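You operate a simulated robot arm through the tools that you are given. There is no shell and no other tool.

The job below is to be done with a simulated robot arm. You get a single attempt, and the scene is never put back.

JOB
Swap the banana pan for the melon pan and change the label.
Fine: old pan and old label on the slide shelf, fruit still in the pan; new label facing you; close the lid.

It is judged by the outcome, as a careful person would: the job done as asked, and still so three seconds after it is handed in. It fails if anything else is knocked over, pushed out of place, dropped, spilled or broken. Lids that push on must go on centred and level and be pressed home; caps that screw on are set level and turned clockwise until they are tight.

ROBOT AND FRAMES
A 6-joint arm with a three-finger gripper, fixed in place. Base frame: the origin is at the foot of the arm, x ahead of it, y to its left, z up. Readings come in mm, degrees, newtons and seconds.
Its first joint turns from -166.0 to 166.0 degrees. Payload 4.89 kg.
The TCP is the grasp point between the finger pads, 30 mm short of the fingertips. In the tool frame z runs along the fingers and y along their closing line. The gripper opens to 164 mm. The gripper's body begins 125 mm behind the TCP.
Orientation is that of the tool frame in the base frame, as a unit quaternion [w, x, y, z]. With the fingers straight down and closing along the base's y, the tool's x points along the base's -x, its y along +y and its z along -z.

CONTROLS
- The arm moves only by the tool send_rows. Its argument "targets" is a list of rows, each a list of 7 numbers: the turn, a rotation vector about the tool's x, y, z in degrees, then the shift along the tool's x, y, z in mm, then the finger opening in mm, from 0 to 164. In form: [[rx, ry, rz, dx, dy, dz, claw], ...]. A call has 1 to 20 rows; each row shifts and turns the commanded pose from where the row before left it, along the tool's axes as they then stand. Each row takes 0.2 s and may step no farther than 50 mm and 8.6 degrees from the row before; otherwise, or with a gripper value out of range, the whole call is refused. A pose out of reach is approached as far as the arm can. The call stops where the force on the tool passes 40 N (or 10 N more than at its start, if that is more) or the arm is blocked; 0.2 s more then pass. The fingers move at their own pace (about 108 mm/s each) and stop on an object; they squeeze with about 38 N. The grip force told is the motor's: it shows also when the fingers shut on nothing. Time passes only in rows, and 0.2 s behind the last, so rows that do not move let the fingers close. The reply holds the time, the measured pose of the TCP, the force on the tool along the base axes, the opening and the grip force, in the units named above and with some noise, with the torque about the TCP (base axes, N m) and any sound that the robot's microphone picked up, and new pictures: "show" is both (left out), scene, wrist or none.
- Cameras (640 x 400 px; columns grow to the right, rows downward): "scene" is fixed at [222, -501.2, 1976.8]; the picture's right is [0.57, -0.82, 0.00], its down [-0.51, -0.35, -0.78] and it looks along [0.65, 0.44, -0.62] (base axes); focal length 325 px, centre (320, 200). "wrist" rides on the gripper at [76, -2, -152] in the tool frame; the picture's right is [0.02, 1.00, 0.00], its down [-0.88, 0.02, -0.47] and it looks along [-0.47, 0.01, 0.88] (tool axes); focal length 247 px, centre (320, 200). There is no depth. A picture from a camera that has moved, and an enlarged one, comes with that camera's place and axes in the base frame and with its lens.
- slide_trunk(by): slides the trunk up (or, below 0, down) by that many mm; the arm rides with it, the base frame stays. It gives what a move gives, with no picture.
- inspect(camera, box): a new picture of the part [left, top, right, bottom] of that camera's present view, enlarged. It takes no simulated time.
- job_done(): hands the job in; it is judged then, once.

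Places have to be worked out from the pictures, the camera data and where the tool is seen. Open the gripper and draw the arm clear of the work before you hand the job in, unless the task says otherwise.

The tools are called after ">>>" as name(argument=value, ...) on one line, values as JSON. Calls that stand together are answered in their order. send_rows: Moves the arm, as the interface text tells. Its arguments: {"type":"object","properties":{"targets":{"type":"array","items":{"type":"array","items":{"type":"number"}}},"show":{"type":"string","enum":["both","scene","wrist","none"]}},"required":["targets"]} The other tools are called the same way: slide_trunk (by) slides the trunk up or down; inspect (camera, box) takes an enlarged picture of a part of a camera's view; job_done () hands the job in.

At the start:

```text
time: 0.0
tcp_pos: [595.8, 54.9, 1591.6]
ee_rot: [-0.001, 0.0, 1.0, 0.0]
contact_force: [0.3, -0.7, 0.2]
moment: [0.01, 0.0, 0.0]
finger_gap: 163.8
finger_force: 0.1
trunk travel left (down, up): [-300.0, 90.0]
```

scene: 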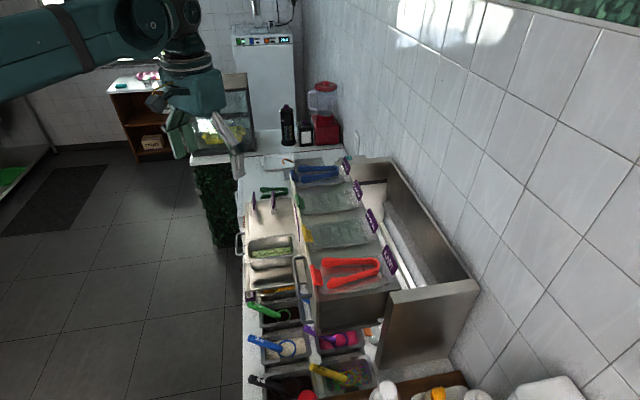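
wrist: 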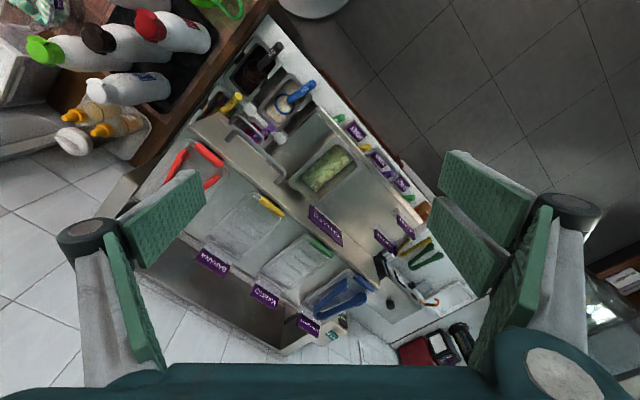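

I start by looking closer at both views to find the pans, labels and lids.

>>> inspect(camera="scene", box=[220, 130, 420, 255])

>>> inspect(camera="scene", box=[220, 230, 420, 355])

>>> inspect(camera="scene", box=[220, 300, 420, 400])

>>> inspect(camera="wrist", box=[140, 80, 340, 205])

>>> inspect(camera="wrist", box=[180, 180, 380, 305])

>>> inspect(camera="wrist", box=[300, 100, 500, 225])

>>> inspect(camera="wrist", box=[300, 200, 500, 360])

```text
3.20 times, centred on (320, 192) of scene
camera zoom: at [222.0, -501.2, 1976.8], right [0.57, -0.82, 0.0], down [-0.51, -0.35, -0.78], along [0.65, 0.44, -0.62], focal length 1040 px, centre (320, 224)
```

zoom: 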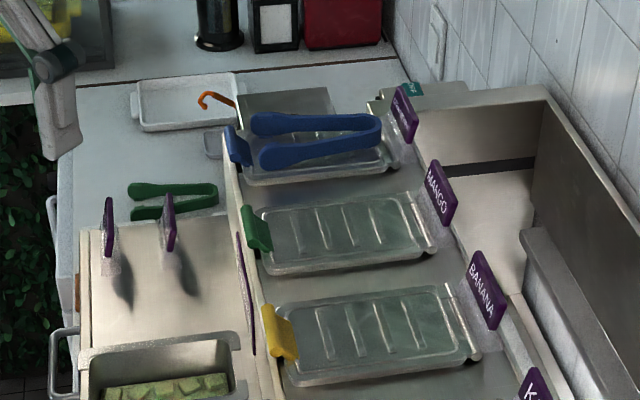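

```text
3.20 times, centred on (320, 292) of scene
camera zoom: at [222.0, -501.2, 1976.8], right [0.57, -0.82, 0.0], down [-0.51, -0.35, -0.78], along [0.65, 0.44, -0.62], focal length 1040 px, centre (320, -96)
```

zoom: 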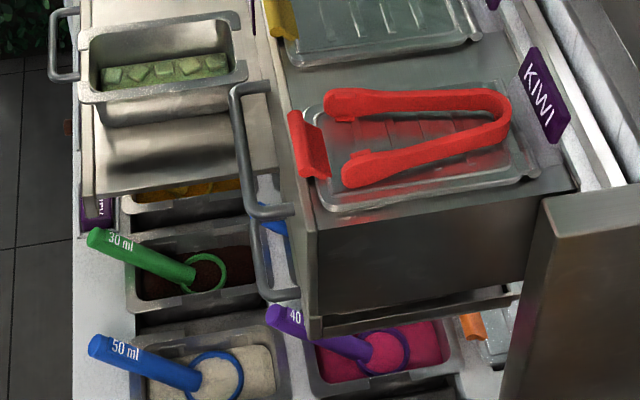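

```text
3.20 times, centred on (320, 350) of scene
camera zoom: at [222.0, -501.2, 1976.8], right [0.57, -0.82, 0.0], down [-0.51, -0.35, -0.78], along [0.65, 0.44, -0.62], focal length 1040 px, centre (320, -280)
```

zoom: 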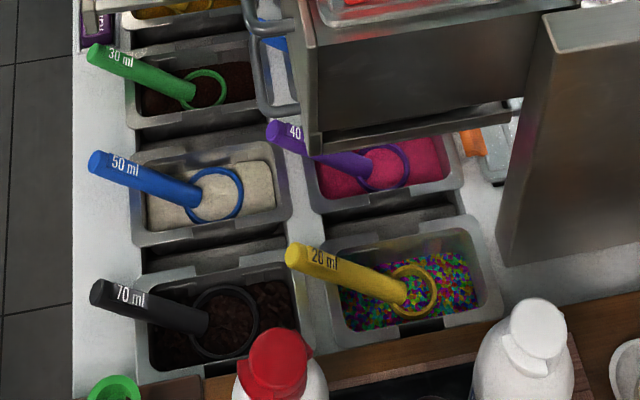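

```text
3.20 times, centred on (240, 142) of wrist
camera zoom: at [520.8, 54.3, 1743.2], right [-0.02, 1.0, 0.0], down [0.88, 0.02, 0.47], along [0.47, 0.01, -0.88], focal length 790 px, centre (576, 384)
```

zoom: 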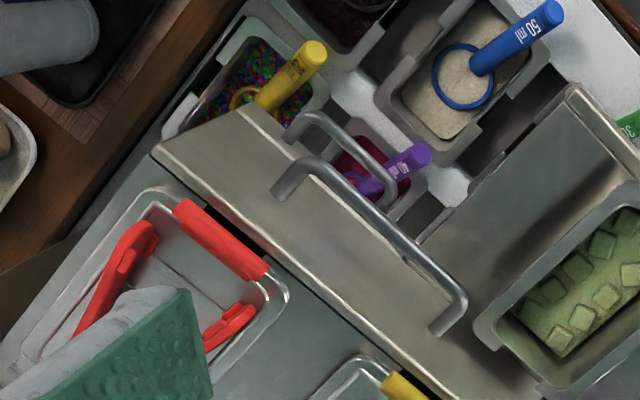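

```text
3.20 times, centred on (280, 242) of wrist
camera zoom: at [520.8, 54.3, 1743.2], right [-0.02, 1.0, 0.0], down [0.88, 0.02, 0.47], along [0.47, 0.01, -0.88], focal length 790 px, centre (448, 64)
```

zoom: 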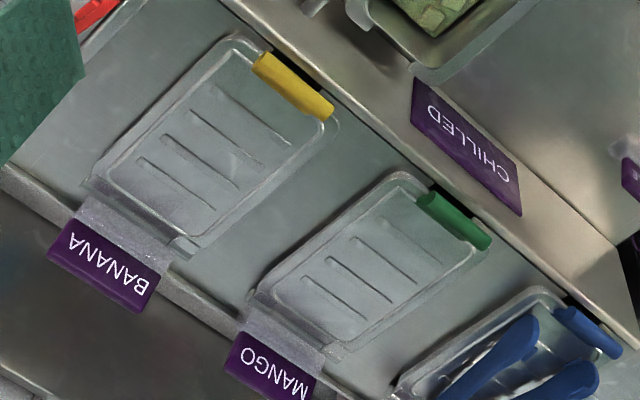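

```text
3.20 times, centred on (400, 162) of wrist
camera zoom: at [520.8, 54.3, 1743.2], right [-0.02, 1.0, 0.0], down [0.88, 0.02, 0.47], along [0.47, 0.01, -0.88], focal length 790 px, centre (64, 320)
```

zoom: 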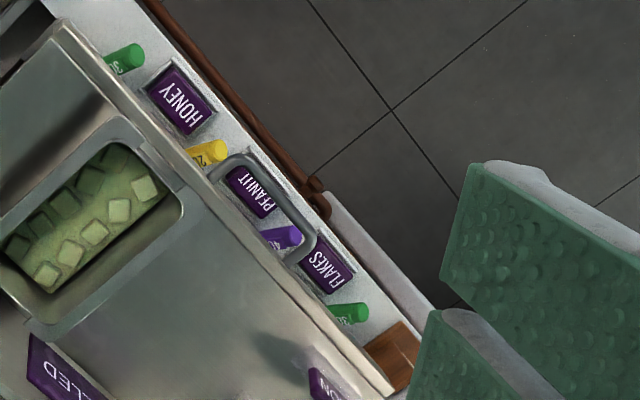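

```text
2.50 times, centred on (400, 280) of wrist
camera zoom: at [520.8, 54.3, 1743.2], right [-0.02, 1.0, 0.0], down [0.88, 0.02, 0.47], along [0.47, 0.01, -0.88], focal length 617 px, centre (120, 0)
```

zoom: 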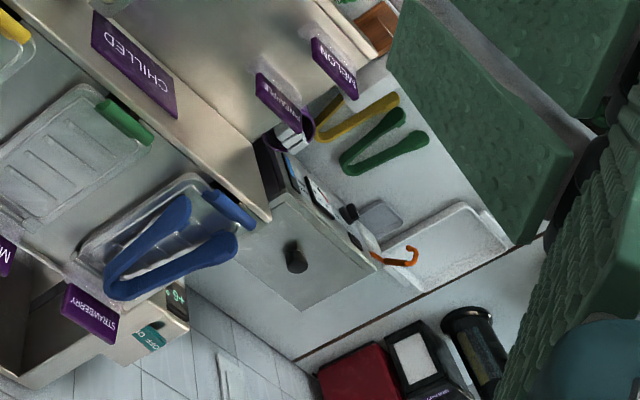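

The cabinet seems to lie at about 45° in the base frame (kiwi → strawberry along (0.7, 0.7)), with the banana lid near (885, -130, 1240) and the melon pan near (731, 50, 1200). I turn the tool 45° to line up with it and move over the banana pan to see better.

>>> send_rows(targets=[[0, 0, 7.5, 0, 0, 0, 164], [0, 0, 7.5, 0, 0, 0, 164], [0, 0, 7.5, 0, 0, 0, 164], [0, 0, 7.5, 0, 0, 0, 164], [0, 0, 7.5, 0, 0, 0, 164], [0, 0, 7.5, 0, 0, 0, 164], [0, 0, 0, -36.8, 12.3, 23.7, 164], [0, 0, 0, -36.8, 12.3, 23.7, 164], [0, 0, 0, -36.8, 12.3, 23.7, 164], [0, 0, 0, -36.8, 12.3, 23.7, 164], [0, 0, 0, -36.8, 12.3, 23.7, 164], [0, 0, 0, -36.8, 12.3, 23.7, 164]], show="both")

```text
time: 2.6
tcp_pos: [807.3, -49.9, 1450.2]
ee_rot: [0.0, 0.382, 0.924, 0.0]
contact_force: [-0.3, -0.4, 0.3]
moment: [-0.04, -0.11, -0.03]
finger_gap: 164.0
finger_force: 0.1
trunk travel left (down, up): [-300.0, 90.0]
camera wrist: at [751.1, 4.6, 1600.4], right [0.69, 0.72, 0.0], down [0.64, -0.61, 0.47], along [0.34, -0.33, -0.88], focal length 247 px, centre (320, 200)
```

scene: 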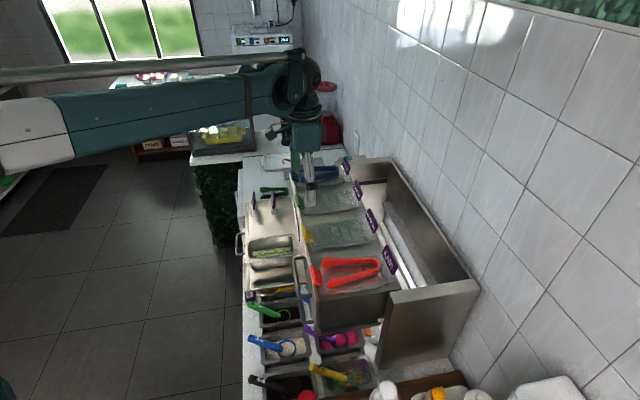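
wrist: 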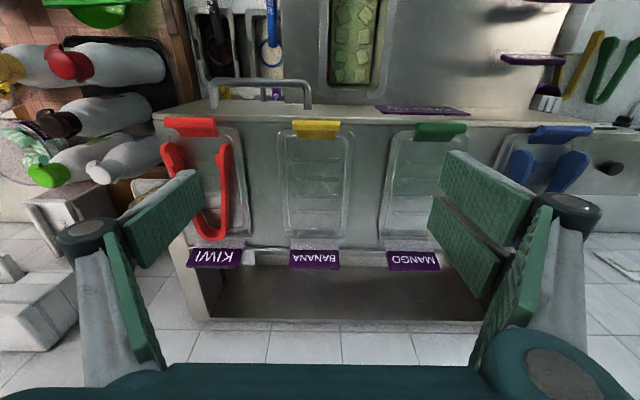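

The view is now aligned with the cabinet. I zoom in on the banana lid, label, shelf and melon pan.

>>> inspect(camera="wrist", box=[240, 100, 400, 200])

>>> inspect(camera="wrist", box=[240, 190, 400, 290])

>>> inspect(camera="wrist", box=[280, 0, 440, 100])

>>> inspect(camera="wrist", box=[480, 0, 640, 100])

>>> inspect(camera="wrist", box=[160, 190, 320, 290])

>>> inspect(camera="wrist", box=[160, 0, 320, 100])

```text
4.00 times, centred on (320, 150) of wrist
camera zoom: at [751.1, 4.6, 1600.4], right [0.69, 0.72, 0.0], down [0.64, -0.61, 0.47], along [0.34, -0.33, -0.88], focal length 988 px, centre (320, 400)
```

zoom: 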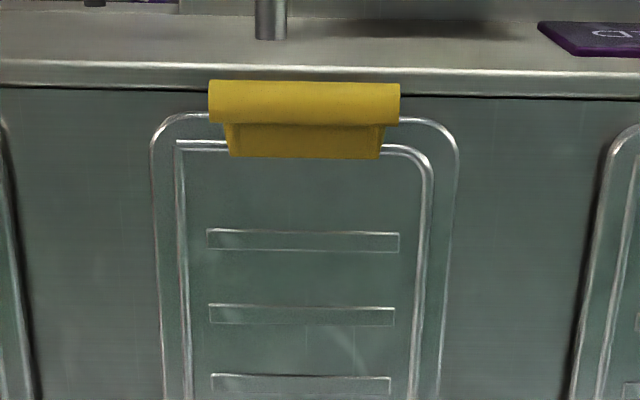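

```text
4.00 times, centred on (320, 240) of wrist
camera zoom: at [751.1, 4.6, 1600.4], right [0.69, 0.72, 0.0], down [0.64, -0.61, 0.47], along [0.34, -0.33, -0.88], focal length 988 px, centre (320, 40)
```

zoom: 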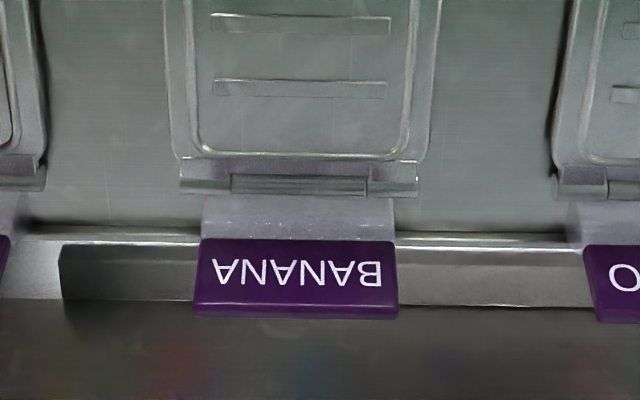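

```text
4.00 times, centred on (360, 50) of wrist
camera zoom: at [751.1, 4.6, 1600.4], right [0.69, 0.72, 0.0], down [0.64, -0.61, 0.47], along [0.34, -0.33, -0.88], focal length 988 px, centre (160, 800)
```

zoom: 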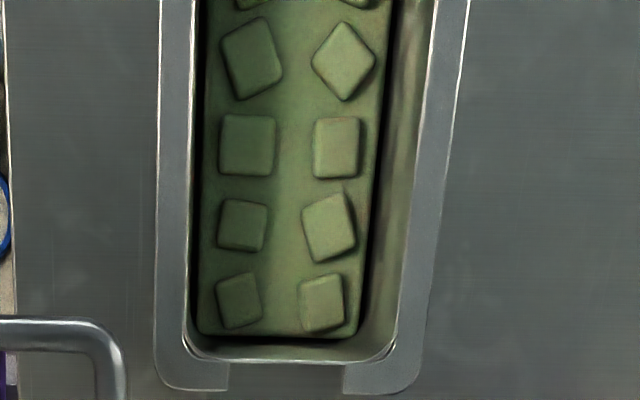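

```text
4.00 times, centred on (560, 50) of wrist
camera zoom: at [751.1, 4.6, 1600.4], right [0.69, 0.72, 0.0], down [0.64, -0.61, 0.47], along [0.34, -0.33, -0.88], focal length 988 px, centre (-640, 800)
```

zoom: 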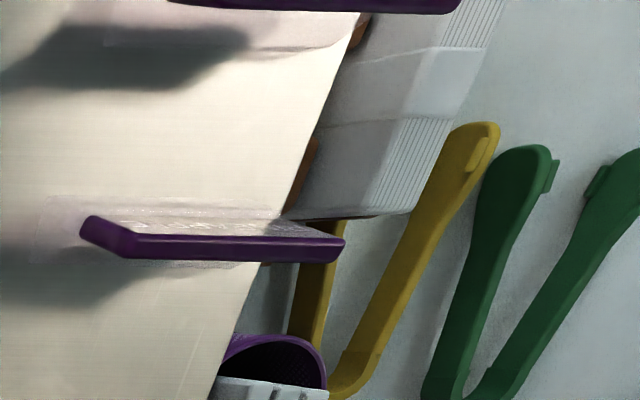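

```text
4.00 times, centred on (240, 240) of wrist
camera zoom: at [751.1, 4.6, 1600.4], right [0.69, 0.72, 0.0], down [0.64, -0.61, 0.47], along [0.34, -0.33, -0.88], focal length 988 px, centre (640, 40)
```

zoom: 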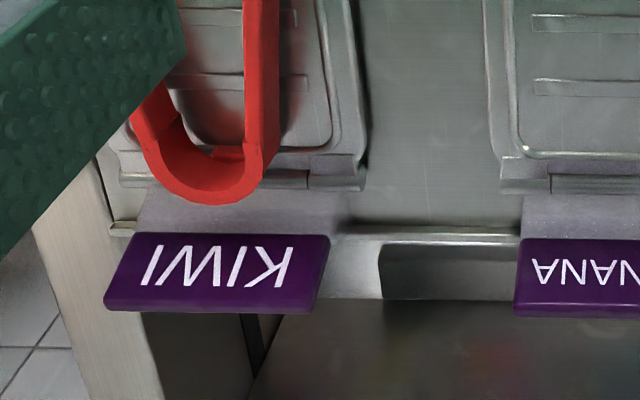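

```text
4.00 times, centred on (240, 50) of wrist
camera zoom: at [751.1, 4.6, 1600.4], right [0.69, 0.72, 0.0], down [0.64, -0.61, 0.47], along [0.34, -0.33, -0.88], focal length 988 px, centre (640, 800)
```

zoom: 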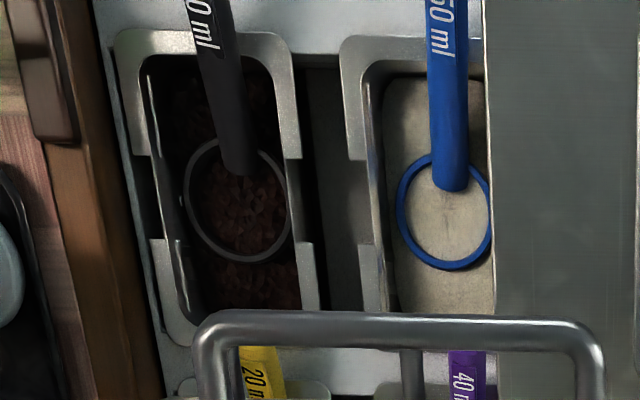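

The lid is hinged at its back edge, and the labels are L-shaped stands with a clear foot, standing just behind the hinge. I move the camera back over the slide shelf to see the melon pan and the label stands.

>>> send_rows(targets=[[0, 0, 0, 43.4, 10, 0, 164], [0, 0, 0, 43.4, 10, 0, 164], [0, 0, 0, 43.4, 10, 0, 164], [0, 0, 0, 43.4, 10, 0, 164], [0, 0, 0, 43.4, 10, 0, 164], [0, 0, 0, 43.4, 10, 0, 164]], show="both")

```text
time: 4.0
tcp_pos: [664.8, 177.1, 1448.5]
ee_rot: [0.001, 0.383, 0.924, 0.0]
contact_force: [0.6, -0.2, -0.7]
moment: [0.06, 0.1, 0.0]
finger_gap: 163.9
finger_force: 0.1
trunk travel left (down, up): [-300.0, 90.0]
camera wrist: at [609.4, 230.0, 1600.7], right [0.69, 0.72, 0.0], down [0.64, -0.61, 0.47], along [0.34, -0.33, -0.88], focal length 247 px, centre (320, 200)
```

scene: 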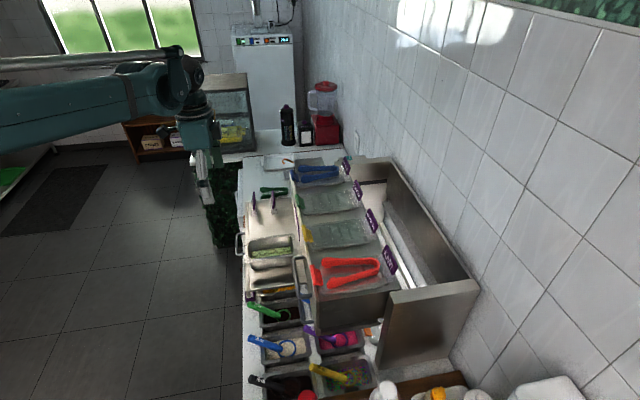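
wrist: 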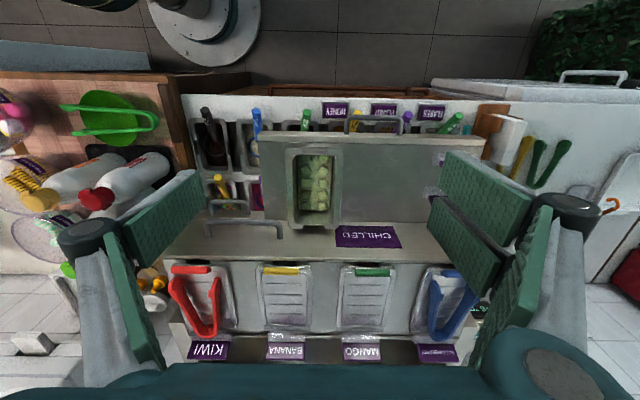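

>>> inspect(camera="wrist", box=[240, 130, 400, 230])

>>> inspect(camera="wrist", box=[360, 90, 520, 190])

>>> inspect(camera="wrist", box=[180, 90, 340, 190])

>>> inspect(camera="wrist", box=[180, 190, 480, 370])

>>> inspect(camera="scene", box=[230, 180, 310, 300])

>>> inspect(camera="scene", box=[330, 140, 430, 290])

```text
4.00 times, centred on (320, 180) of wrist
camera zoom: at [609.4, 230.0, 1600.7], right [0.69, 0.72, 0.0], down [0.64, -0.61, 0.47], along [0.34, -0.33, -0.88], focal length 988 px, centre (320, 280)
```

zoom: 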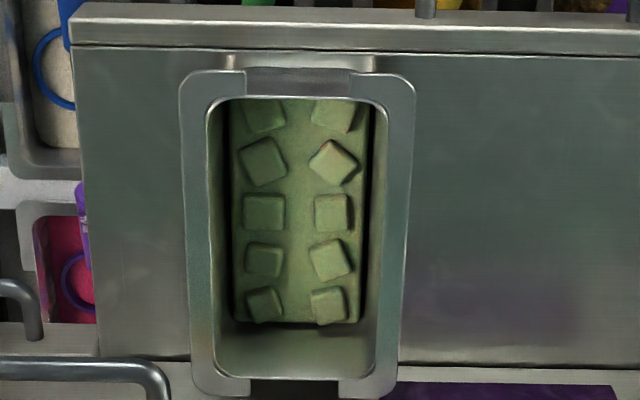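

```text
4.00 times, centred on (440, 140) of wrist
camera zoom: at [609.4, 230.0, 1600.7], right [0.69, 0.72, 0.0], down [0.64, -0.61, 0.47], along [0.34, -0.33, -0.88], focal length 988 px, centre (-160, 440)
```

zoom: 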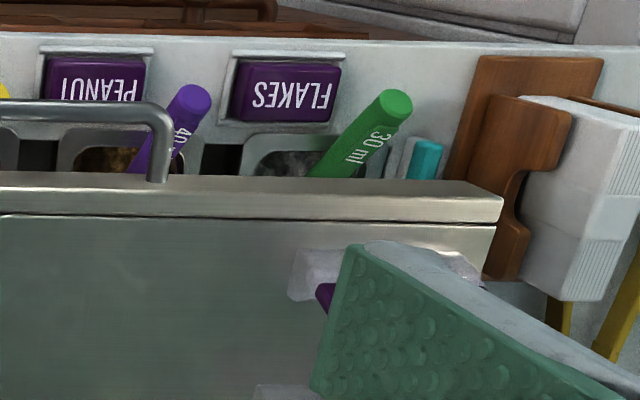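

```text
4.00 times, centred on (260, 140) of wrist
camera zoom: at [609.4, 230.0, 1600.7], right [0.69, 0.72, 0.0], down [0.64, -0.61, 0.47], along [0.34, -0.33, -0.88], focal length 988 px, centre (560, 440)
```

zoom: 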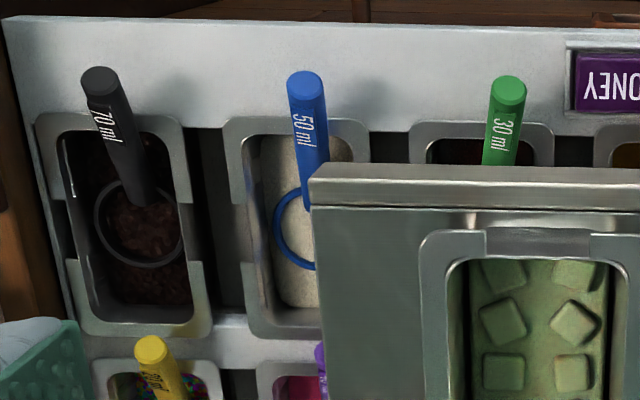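

```text
2.13 times, centred on (330, 280) of wrist
camera zoom: at [609.4, 230.0, 1600.7], right [0.69, 0.72, 0.0], down [0.64, -0.61, 0.47], along [0.34, -0.33, -0.88], focal length 527 px, centre (299, 29)
```

zoom: 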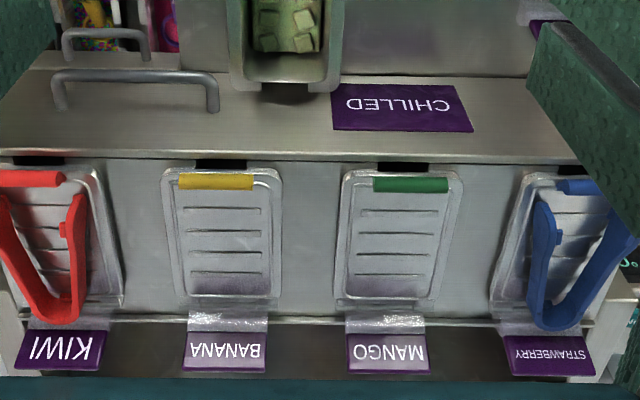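

```text
3.33 times, centred on (270, 240) of scene
camera zoom: at [222.0, -501.2, 1976.8], right [0.57, -0.82, 0.0], down [-0.51, -0.35, -0.78], along [0.65, 0.44, -0.62], focal length 1084 px, centre (487, 67)
```

zoom: 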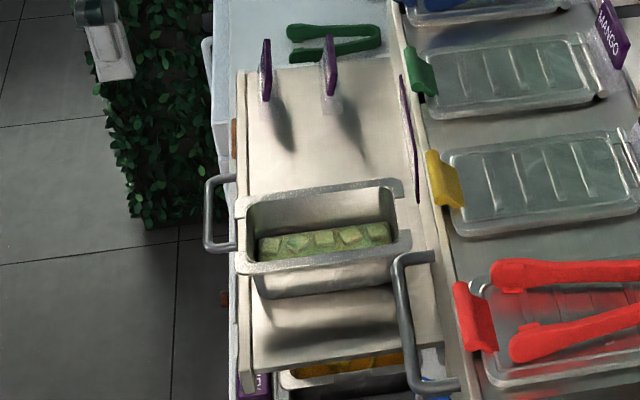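

```text
2.67 times, centred on (380, 215) of scene
camera zoom: at [222.0, -501.2, 1976.8], right [0.57, -0.82, 0.0], down [-0.51, -0.35, -0.78], along [0.65, 0.44, -0.62], focal length 867 px, centre (160, 160)
```

zoom: 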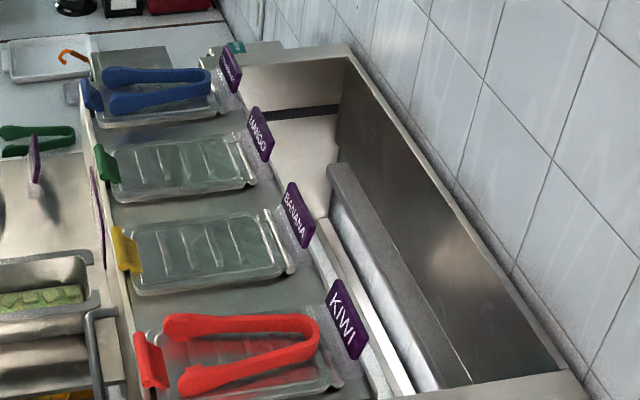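

The shelf top works out at Z≈1103 and the cabinet top at Z≈1238. The melon pan (about 107×176 mm, rim at Z≈1166) has notches in both end rims, and the banana label plate spans U≈488–572 at F≈-808 (U/F are my 45° cabinet axes). I move closer to the label and hinge for a better look.

>>> send_rows(targets=[[0, 0, 0, -43.9, -7.2, 5.4, 164], [0, 0, 0, -43.9, -7.2, 5.4, 164], [0, 0, 0, -43.9, -7.2, 5.4, 164], [0, 0, 0, -43.9, -7.2, 5.4, 164], [0, 0, 0, -43.9, -7.2, 5.4, 164], [0, 0, 0, -43.9, -7.2, 5.4, 164], [0, 0, 0, -43.9, -7.2, 5.4, 164], [0, 0, 0, -43.9, -7.2, 5.4, 164], [0, 0, 0, -43.9, -7.2, 5.4, 164]], show="both")

```text
time: 6.0
tcp_pos: [898.8, -148.0, 1400.0]
ee_rot: [0.0, 0.383, 0.924, 0.0]
contact_force: [-0.9, 0.5, 1.2]
moment: [-0.06, -0.05, -0.02]
finger_gap: 163.8
finger_force: 0.1
trunk travel left (down, up): [-300.0, 90.0]
camera wrist: at [842.4, -93.4, 1551.5], right [0.69, 0.72, 0.0], down [0.64, -0.61, 0.47], along [0.34, -0.33, -0.88], focal length 247 px, centre (320, 200)
```

scene: 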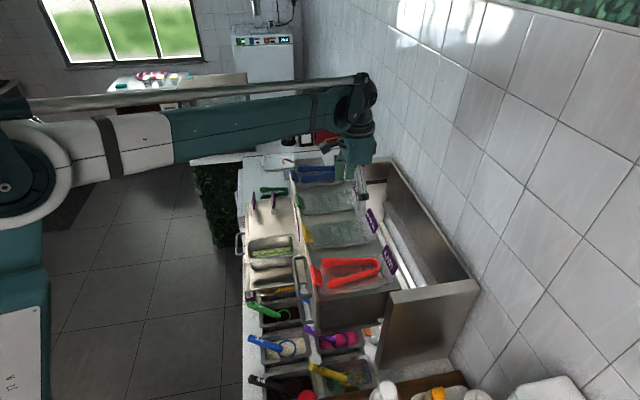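
wrist: 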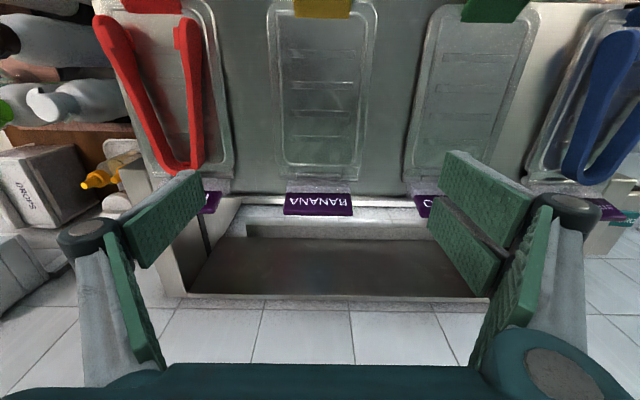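

>>> inspect(camera="wrist", box=[240, 140, 400, 240])

>>> inspect(camera="wrist", box=[240, 0, 400, 100])

>>> inspect(camera="scene", box=[345, 170, 425, 220])

>>> inspect(camera="scene", box=[340, 200, 420, 250])

```text
4.00 times, centred on (320, 190) of wrist
camera zoom: at [842.4, -93.4, 1551.5], right [0.69, 0.72, 0.0], down [0.64, -0.61, 0.47], along [0.34, -0.33, -0.88], focal length 988 px, centre (320, 240)
```

zoom: 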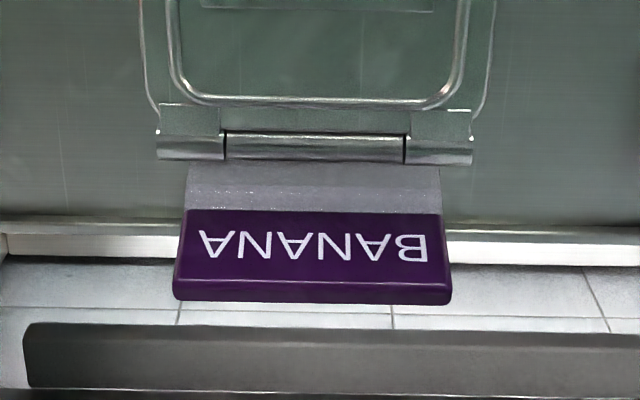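

```text
4.00 times, centred on (320, 50) of wrist
camera zoom: at [842.4, -93.4, 1551.5], right [0.69, 0.72, 0.0], down [0.64, -0.61, 0.47], along [0.34, -0.33, -0.88], focal length 988 px, centre (320, 800)
```

zoom: 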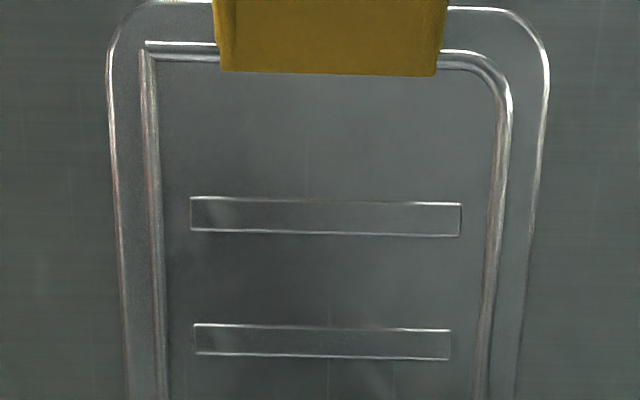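

```text
8.00 times, centred on (385, 195) of scene
camera zoom: at [222.0, -501.2, 1976.8], right [0.57, -0.82, 0.0], down [-0.51, -0.35, -0.78], along [0.65, 0.44, -0.62], focal length 2601 px, centre (-200, 240)
```

zoom: 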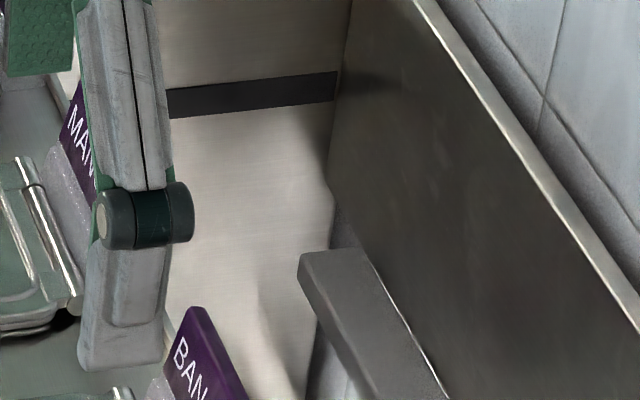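

```text
8.00 times, centred on (380, 225) of scene
camera zoom: at [222.0, -501.2, 1976.8], right [0.57, -0.82, 0.0], down [-0.51, -0.35, -0.78], along [0.65, 0.44, -0.62], focal length 2601 px, centre (-160, 0)
```

zoom: 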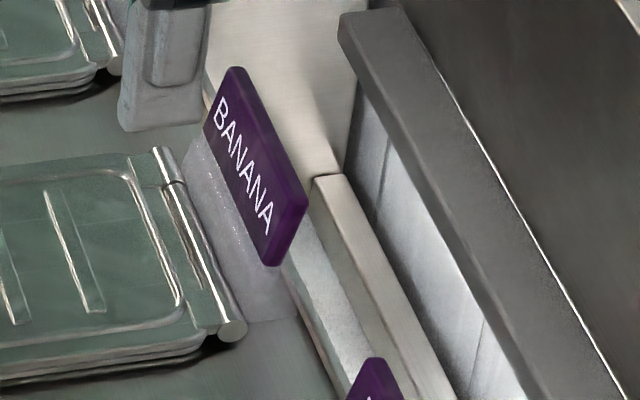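

I want a side view of the label stands to see the shape of their clear foot; the shelf labels are edge-on to the scene camera.

>>> inspect(camera="scene", box=[240, 180, 290, 215])

>>> inspect(camera="scene", box=[365, 240, 410, 290])

>>> inspect(camera="scene", box=[295, 205, 395, 265])

```text
11.43 times, centred on (265, 198) of scene
camera zoom: at [222.0, -501.2, 1976.8], right [0.57, -0.82, 0.0], down [-0.51, -0.35, -0.78], along [0.65, 0.44, -0.62], focal length 3715 px, centre (949, 229)
```

zoom: 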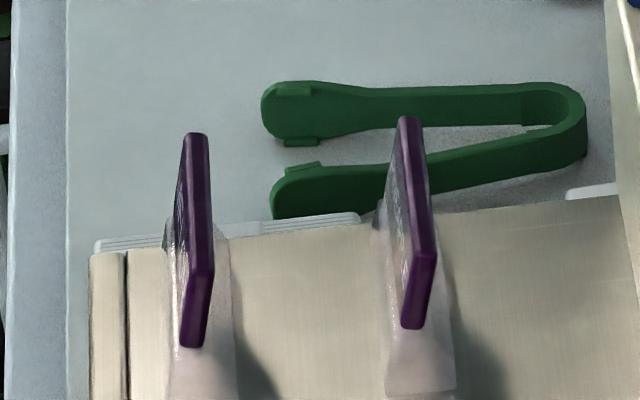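

```text
8.00 times, centred on (388, 265) of scene
camera zoom: at [222.0, -501.2, 1976.8], right [0.57, -0.82, 0.0], down [-0.51, -0.35, -0.78], along [0.65, 0.44, -0.62], focal length 2601 px, centre (-220, -320)
```

zoom: 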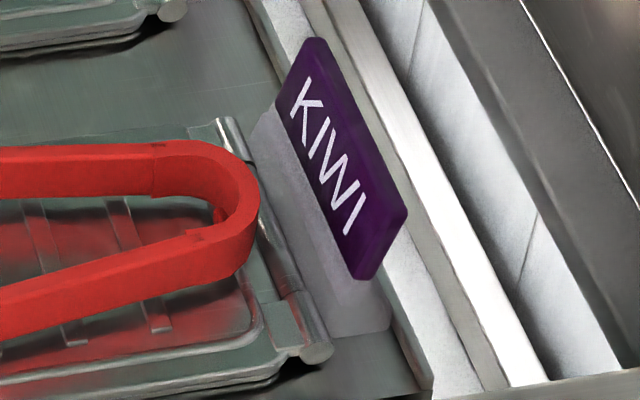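

```text
6.40 times, centred on (345, 235) of scene
camera zoom: at [222.0, -501.2, 1976.8], right [0.57, -0.82, 0.0], down [-0.51, -0.35, -0.78], along [0.65, 0.44, -0.62], focal length 2081 px, centre (160, -24)
```

zoom: 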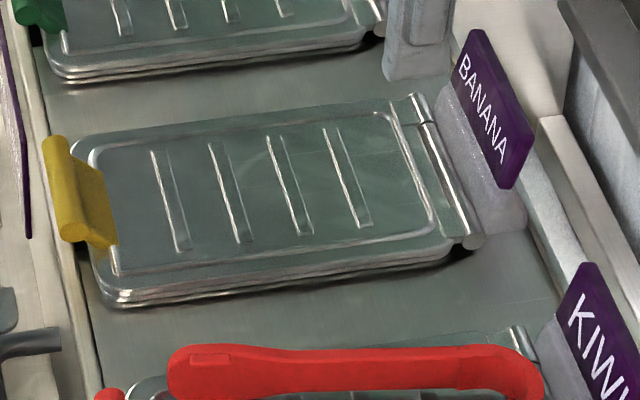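

The label stands have a clear base about 24 mm deep with the plate rising from it, right at the cabinet's back edge. I move over the BANANA label (F≈-811) with a narrowed opening, and come partly down to check alignment before gripping its side edges.

>>> send_rows(targets=[[0, 0, 0, -35.4, 0, 0, 114], [0, 0, 0, -35.4, 0, 0, 114], [0, 0, 0, 0, 0, 30, 114], [0, 0, 0, 0, 0, 30, 114], [0, 0, 0, 0, 0, 0, 114]], show="both")

```text
time: 7.2
tcp_pos: [948.0, -197.7, 1340.1]
ee_rot: [0.0, 0.382, 0.924, 0.0]
contact_force: [0.6, 0.7, 0.2]
moment: [-0.04, 0.01, -0.04]
finger_gap: 113.8
finger_force: 0.1
trunk travel left (down, up): [-300.0, 90.0]
camera wrist: at [891.6, -144.2, 1492.3], right [0.69, 0.72, 0.0], down [0.64, -0.61, 0.47], along [0.34, -0.33, -0.88], focal length 247 px, centre (320, 200)
```

scene: 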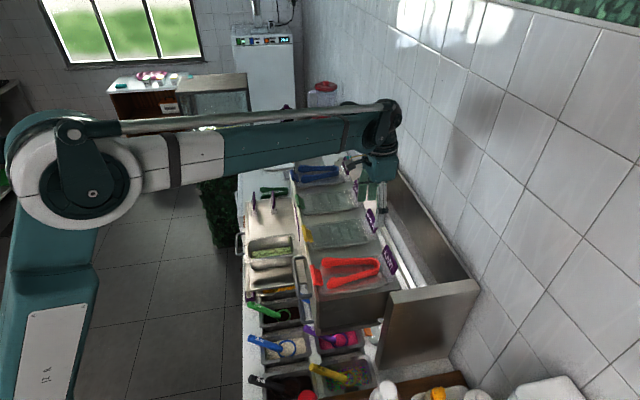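
wrist: 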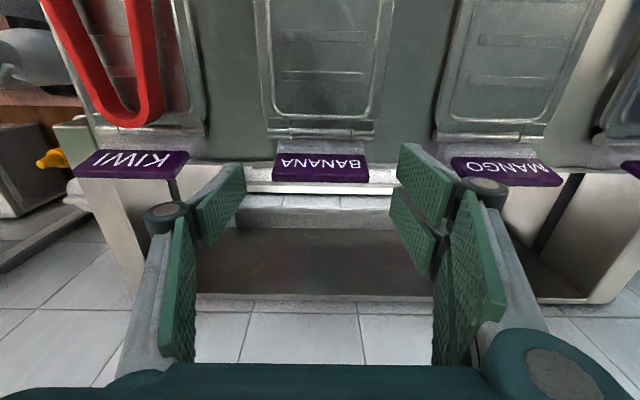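

The fingers straddle the BANANA plate evenly. I lower to Z≈1283 and look before closing.

>>> send_rows(targets=[[0, 0, 0, 0, 0, 19, 114], [0, 0, 0, 0, 0, 19, 114], [0, 0, 0, 0, 0, 19, 114], [0, 0, 0, 0, 0, 0, 114]], show="both")

>>> inspect(camera="wrist", box=[200, 110, 440, 260])

>>> inspect(camera="scene", box=[340, 180, 420, 240])

```text
time: 8.2
tcp_pos: [947.1, -199.1, 1283.5]
ee_rot: [0.001, 0.383, 0.924, 0.0]
contact_force: [-0.1, -0.4, -0.5]
moment: [0.0, 0.03, 0.0]
finger_gap: 114.0
finger_force: 0.0
trunk travel left (down, up): [-300.0, 90.0]
camera wrist: at [892.1, -144.6, 1435.0], right [0.69, 0.72, 0.0], down [0.64, -0.61, 0.47], along [0.34, -0.33, -0.88], focal length 247 px, centre (320, 200)
```

scene: 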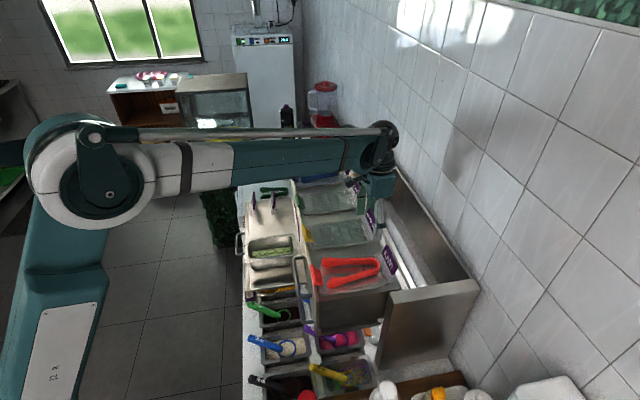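
wrist: 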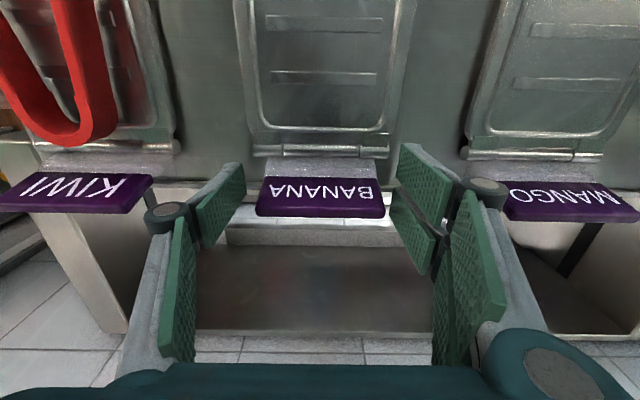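

```text
2.67 times, centred on (320, 185) of wrist
camera zoom: at [892.1, -144.6, 1435.0], right [0.69, 0.72, 0.0], down [0.64, -0.61, 0.47], along [0.34, -0.33, -0.88], focal length 659 px, centre (320, 240)
```

zoom: 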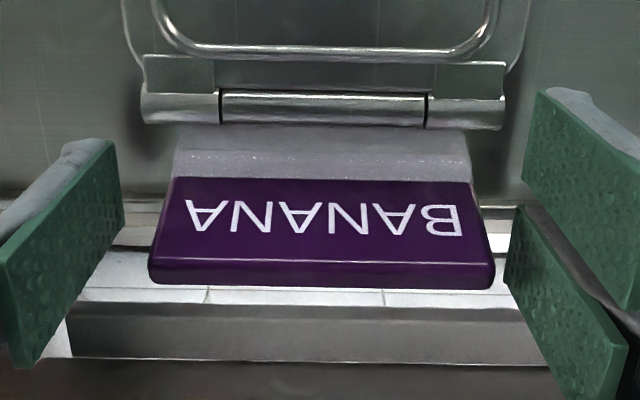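

```text
6.67 times, centred on (380, 210) of scene
camera zoom: at [222.0, -501.2, 1976.8], right [0.57, -0.82, 0.0], down [-0.51, -0.35, -0.78], along [0.65, 0.44, -0.62], focal length 2167 px, centre (-80, 133)
```

zoom: 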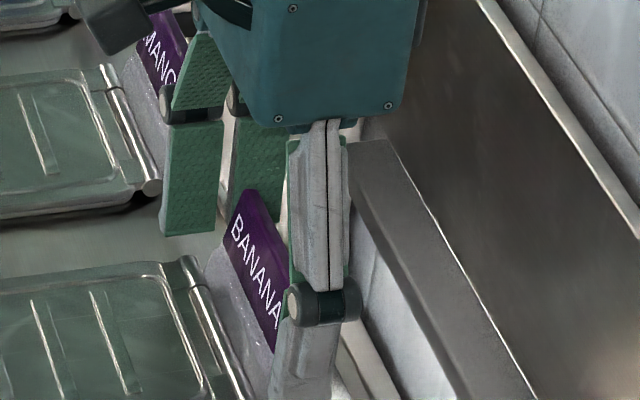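

The plate sits squarely between the pads. I centre by 1.5 mm and close on its side edges.

>>> send_rows(targets=[[0, 0, 0, 0, 1.5, 0, 114], [0, 0, 0, 0, 0, 0, 90], [0, 0, 0, 0, 0, 0, 78], [0, 0, 0, 0, 0, 0, 78], [0, 0, 0, 0, 0, 0, 78]], show="wrist")

>>> inspect(camera="wrist", box=[200, 110, 440, 260])

```text
time: 9.4
tcp_pos: [948.6, -198.3, 1282.6]
ee_rot: [0.0, 0.383, 0.924, 0.0]
contact_force: [1.0, 1.4, 2.6]
moment: [0.04, -0.09, -0.01]
finger_gap: 83.5
finger_force: 37.9
trunk travel left (down, up): [-300.0, 90.0]
camera wrist: at [892.8, -143.0, 1435.2], right [0.69, 0.72, 0.0], down [0.64, -0.61, 0.47], along [0.34, -0.33, -0.88], focal length 247 px, centre (320, 200)
```

wrist: 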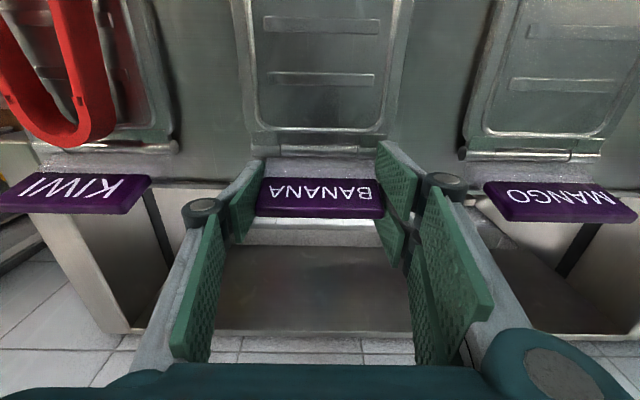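

```text
2.67 times, centred on (320, 185) of wrist
camera zoom: at [892.8, -143.0, 1435.2], right [0.69, 0.72, 0.0], down [0.64, -0.61, 0.47], along [0.34, -0.33, -0.88], focal length 659 px, centre (320, 240)
```

zoom: 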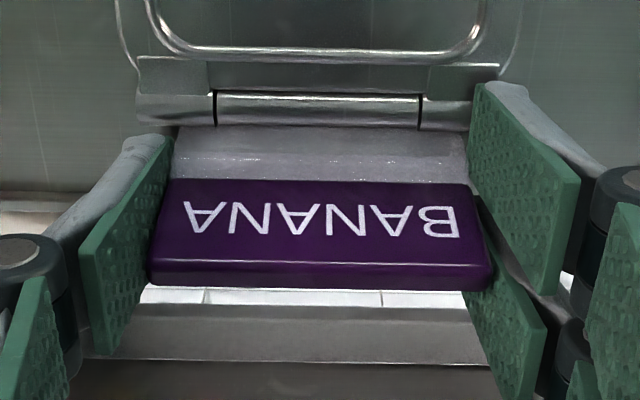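

The label is gripped at 83.5 mm with the TCP at U=530.5, F=-811, Z=1282.6; I'll reuse that pose for the new label. I lift it straight up, then carry it over the free part of the shelf right of the melon pan.

>>> send_rows(targets=[[0, 0, 0, 0, 0, -10, 78], [0, 0, 0, 0, 0, -40, 78], [0, 0, 0, 0, 0, -43, 78], [0, 0, 0, 0, 0, -44, 78], [0, 0, 0, 39, 28.83, 0, 78], [0, 0, 0, 39, 28.83, 0, 78], [0, 0, 0, 39, 28.83, 0, 78], [0, 0, 0, 39, 28.83, 0, 78], [0, 0, 0, 39, 28.83, 0, 78], [0, 0, 0, 39, 28.83, 0, 78], [0, 0, 0, 39, 28.83, 0, 78], [0, 0, 0, 39, 28.83, 0, 78], [0, 0, 0, 39, 28.83, 0, 78]], show="both")

```text
time: 12.2
tcp_pos: [885.3, 233.4, 1419.5]
ee_rot: [0.0, 0.383, 0.924, 0.0]
contact_force: [1.0, -1.1, -1.0]
moment: [0.15, 0.03, -0.01]
finger_gap: 83.5
finger_force: 37.8
trunk travel left (down, up): [-300.0, 90.0]
camera wrist: at [829.9, 287.7, 1571.6], right [0.69, 0.72, 0.0], down [0.64, -0.61, 0.47], along [0.34, -0.33, -0.88], focal length 247 px, centre (320, 200)
```

scene: 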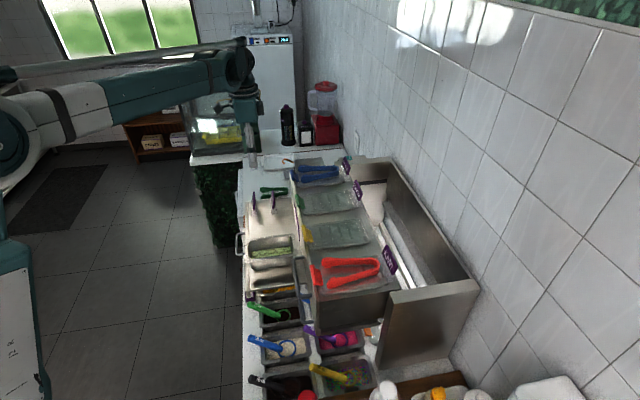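
wrist: 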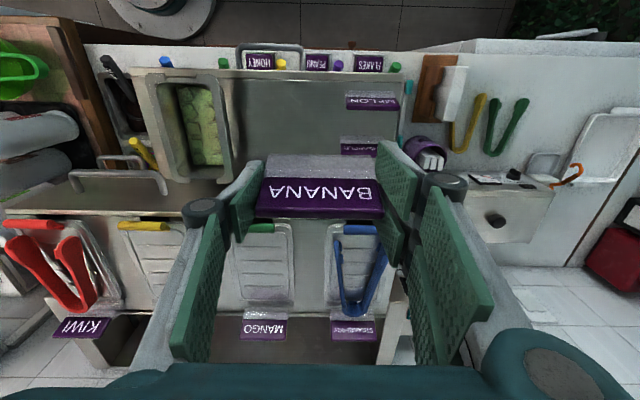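

The label came along cleanly. I look at the shelf area from here to fix the MELON and PINEAPPLE positions and the free space.

>>> inspect(camera="wrist", box=[140, 60, 300, 160])

>>> inspect(camera="wrist", box=[290, 60, 450, 160])

>>> inspect(camera="wrist", box=[200, 110, 440, 260])

>>> inspect(camera="scene", box=[300, 200, 400, 262])

```text
4.00 times, centred on (220, 110) of wrist
camera zoom: at [829.9, 287.7, 1571.6], right [0.69, 0.72, 0.0], down [0.64, -0.61, 0.47], along [0.34, -0.33, -0.88], focal length 988 px, centre (720, 560)
```

zoom: 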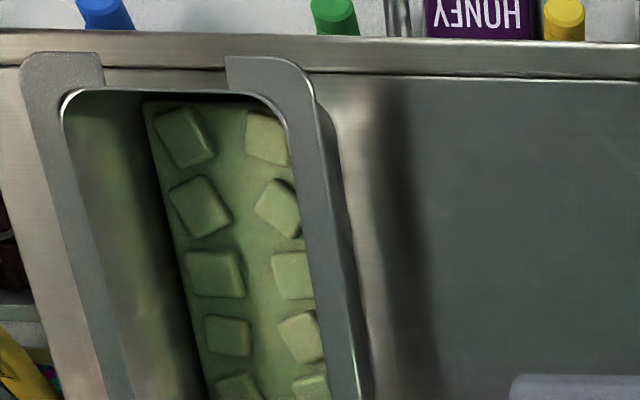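

```text
4.00 times, centred on (370, 110) of wrist
camera zoom: at [829.9, 287.7, 1571.6], right [0.69, 0.72, 0.0], down [0.64, -0.61, 0.47], along [0.34, -0.33, -0.88], focal length 988 px, centre (120, 560)
```

zoom: 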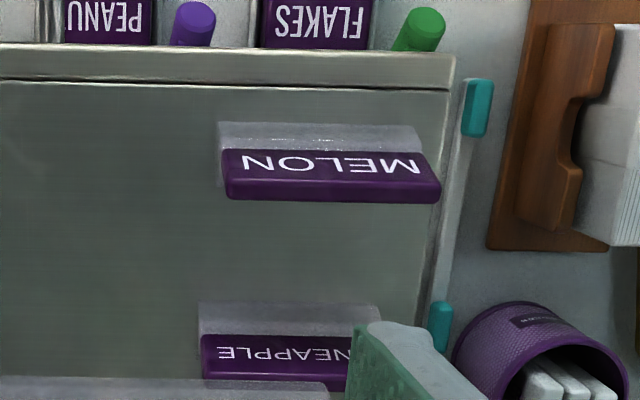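

```text
2.67 times, centred on (320, 185) of wrist
camera zoom: at [829.9, 287.7, 1571.6], right [0.69, 0.72, 0.0], down [0.64, -0.61, 0.47], along [0.34, -0.33, -0.88], focal length 659 px, centre (320, 240)
```

zoom: 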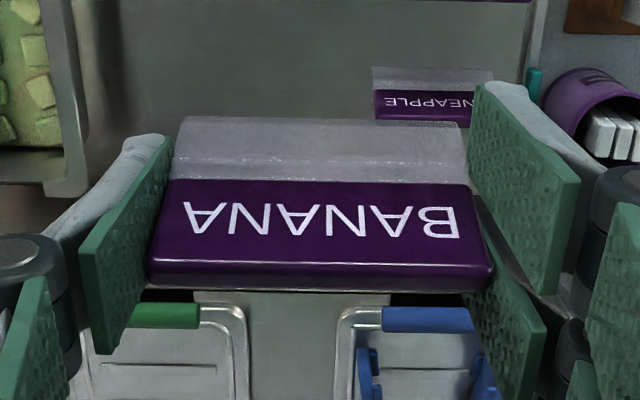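

```text
6.40 times, centred on (350, 231) of scene
camera zoom: at [222.0, -501.2, 1976.8], right [0.57, -0.82, 0.0], down [-0.51, -0.35, -0.78], along [0.65, 0.44, -0.62], focal length 2081 px, centre (128, 2)
```

zoom: 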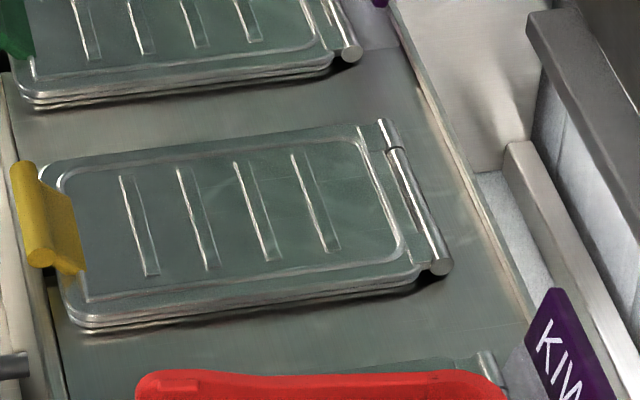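

MELON's plate is centred near U≈876, PINEAPPLE starts at U≈830 and the melon pan ends at U≈643. I will stand the banana label turned 90° (facing the robot side) at U≈794, F≈-475, leaving room for the banana pan between; first I rotate the tool.

>>> send_rows(targets=[[0, 0, -8.18, 0, 0, 0, 78], [0, 0, -8.18, 0, 0, 0, 78], [0, 0, -8.18, 0, 0, 0, 78], [0, 0, -8.18, 0, 0, 0, 78], [0, 0, -8.18, 0, 0, 0, 78], [0, 0, -8.18, 0, 0, 0, 78], [0, 0, -8.18, 0, 0, 0, 78], [0, 0, -8.18, 0, 0, 0, 78], [0, 0, -8.18, 0, 0, 0, 78], [0, 0, -8.18, 0, 0, 0, 78], [0, 0, -8.2, 0, 0, 0, 78], [0, 0, 0, -3, -14.1, 0, 78]], show="both")

```text
time: 14.8
tcp_pos: [897.2, 227.4, 1421.1]
ee_rot: [0.0, -0.383, 0.924, 0.0]
contact_force: [-0.7, 0.5, 0.0]
moment: [-0.03, -0.07, 0.0]
finger_gap: 83.3
finger_force: 38.0
trunk travel left (down, up): [-300.0, 90.0]
camera wrist: at [843.0, 173.1, 1572.9], right [-0.72, 0.69, 0.0], down [0.61, 0.64, 0.47], along [0.33, 0.34, -0.88], focal length 247 px, centre (320, 200)
```

scene: 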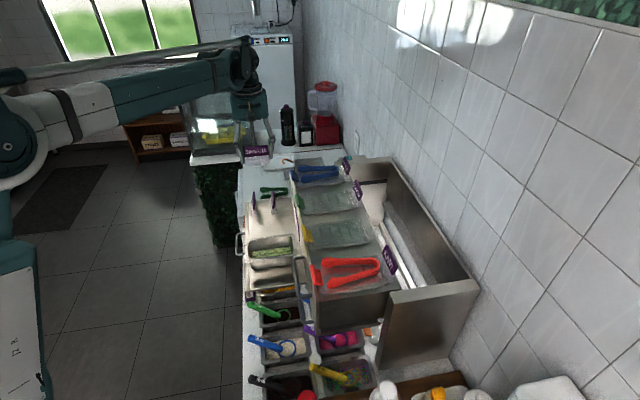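
wrist: 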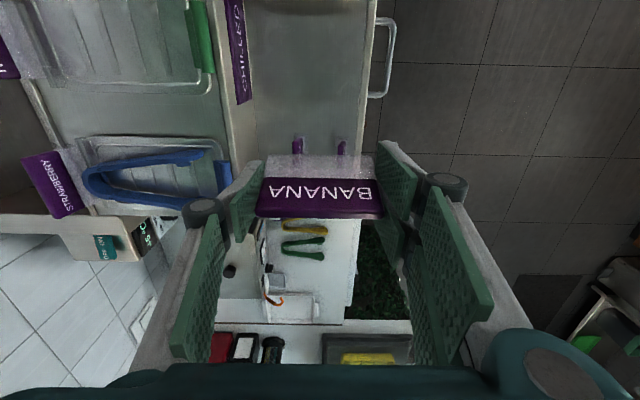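

Clear below. I lower to about 18 mm above the expected placement height and check.

>>> send_rows(targets=[[0, 0, 0, 0, 0, 43, 78], [0, 0, 0, 0, 0, 43, 78], [0, 0, 0, 0, 0, 43, 78], [0, 0, 0, 0, 0, 43, 78], [0, 0, 0, 0, 0, 42, 78], [0, 0, 0, 0, 0, 42, 78], [0, 0, 0, 0, 0, 0, 78]], show="both")

>>> inspect(camera="scene", box=[230, 175, 310, 235])

>>> inspect(camera="wrist", box=[200, 60, 440, 260])

```text
time: 16.4
tcp_pos: [894.0, 228.4, 1161.2]
ee_rot: [0.0, -0.383, 0.924, 0.001]
contact_force: [0.1, -0.4, -1.5]
moment: [-0.06, 0.07, 0.04]
finger_gap: 83.5
finger_force: 37.5
trunk travel left (down, up): [-300.0, 90.0]
camera wrist: at [841.4, 174.4, 1312.6], right [-0.72, 0.69, 0.0], down [0.61, 0.64, 0.47], along [0.33, 0.34, -0.88], focal length 247 px, centre (320, 200)
```

scene: 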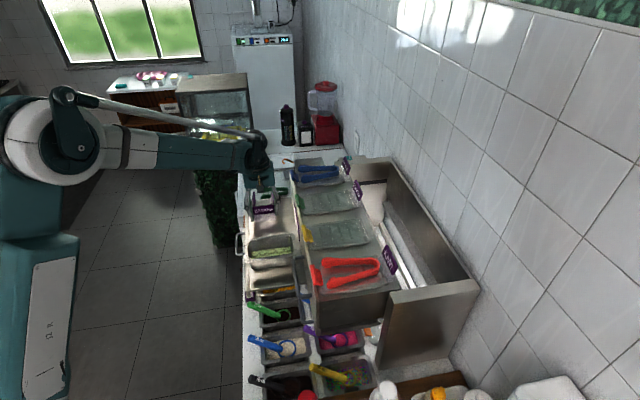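
wrist: 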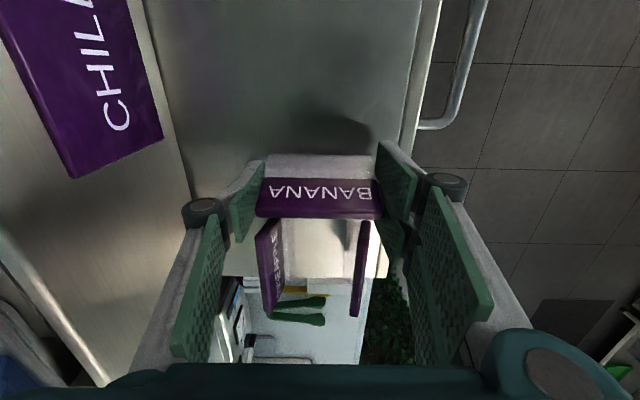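

```text
6.67 times, centred on (270, 205) of scene
camera zoom: at [222.0, -501.2, 1976.8], right [0.57, -0.82, 0.0], down [-0.51, -0.35, -0.78], along [0.65, 0.44, -0.62], focal length 2167 px, centre (653, 167)
```

zoom: 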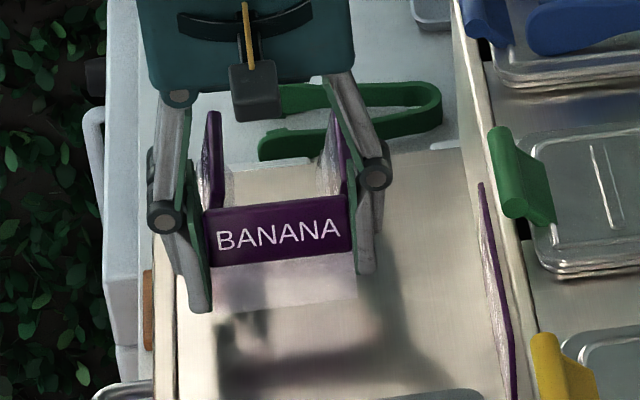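

```text
2.00 times, centred on (320, 160) of wrist
camera zoom: at [841.4, 174.4, 1312.6], right [-0.72, 0.69, 0.0], down [0.61, 0.64, 0.47], along [0.33, 0.34, -0.88], focal length 494 px, centre (320, 280)
```

zoom: 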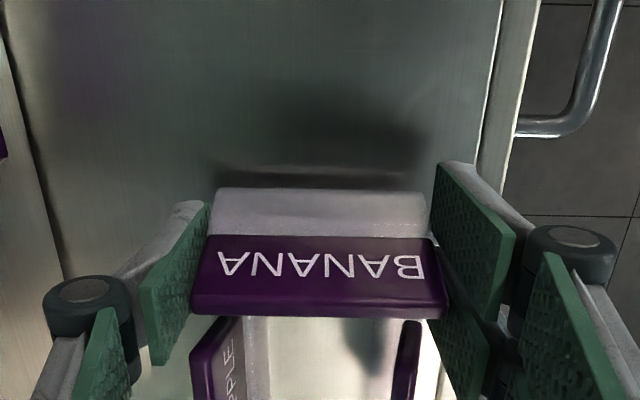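

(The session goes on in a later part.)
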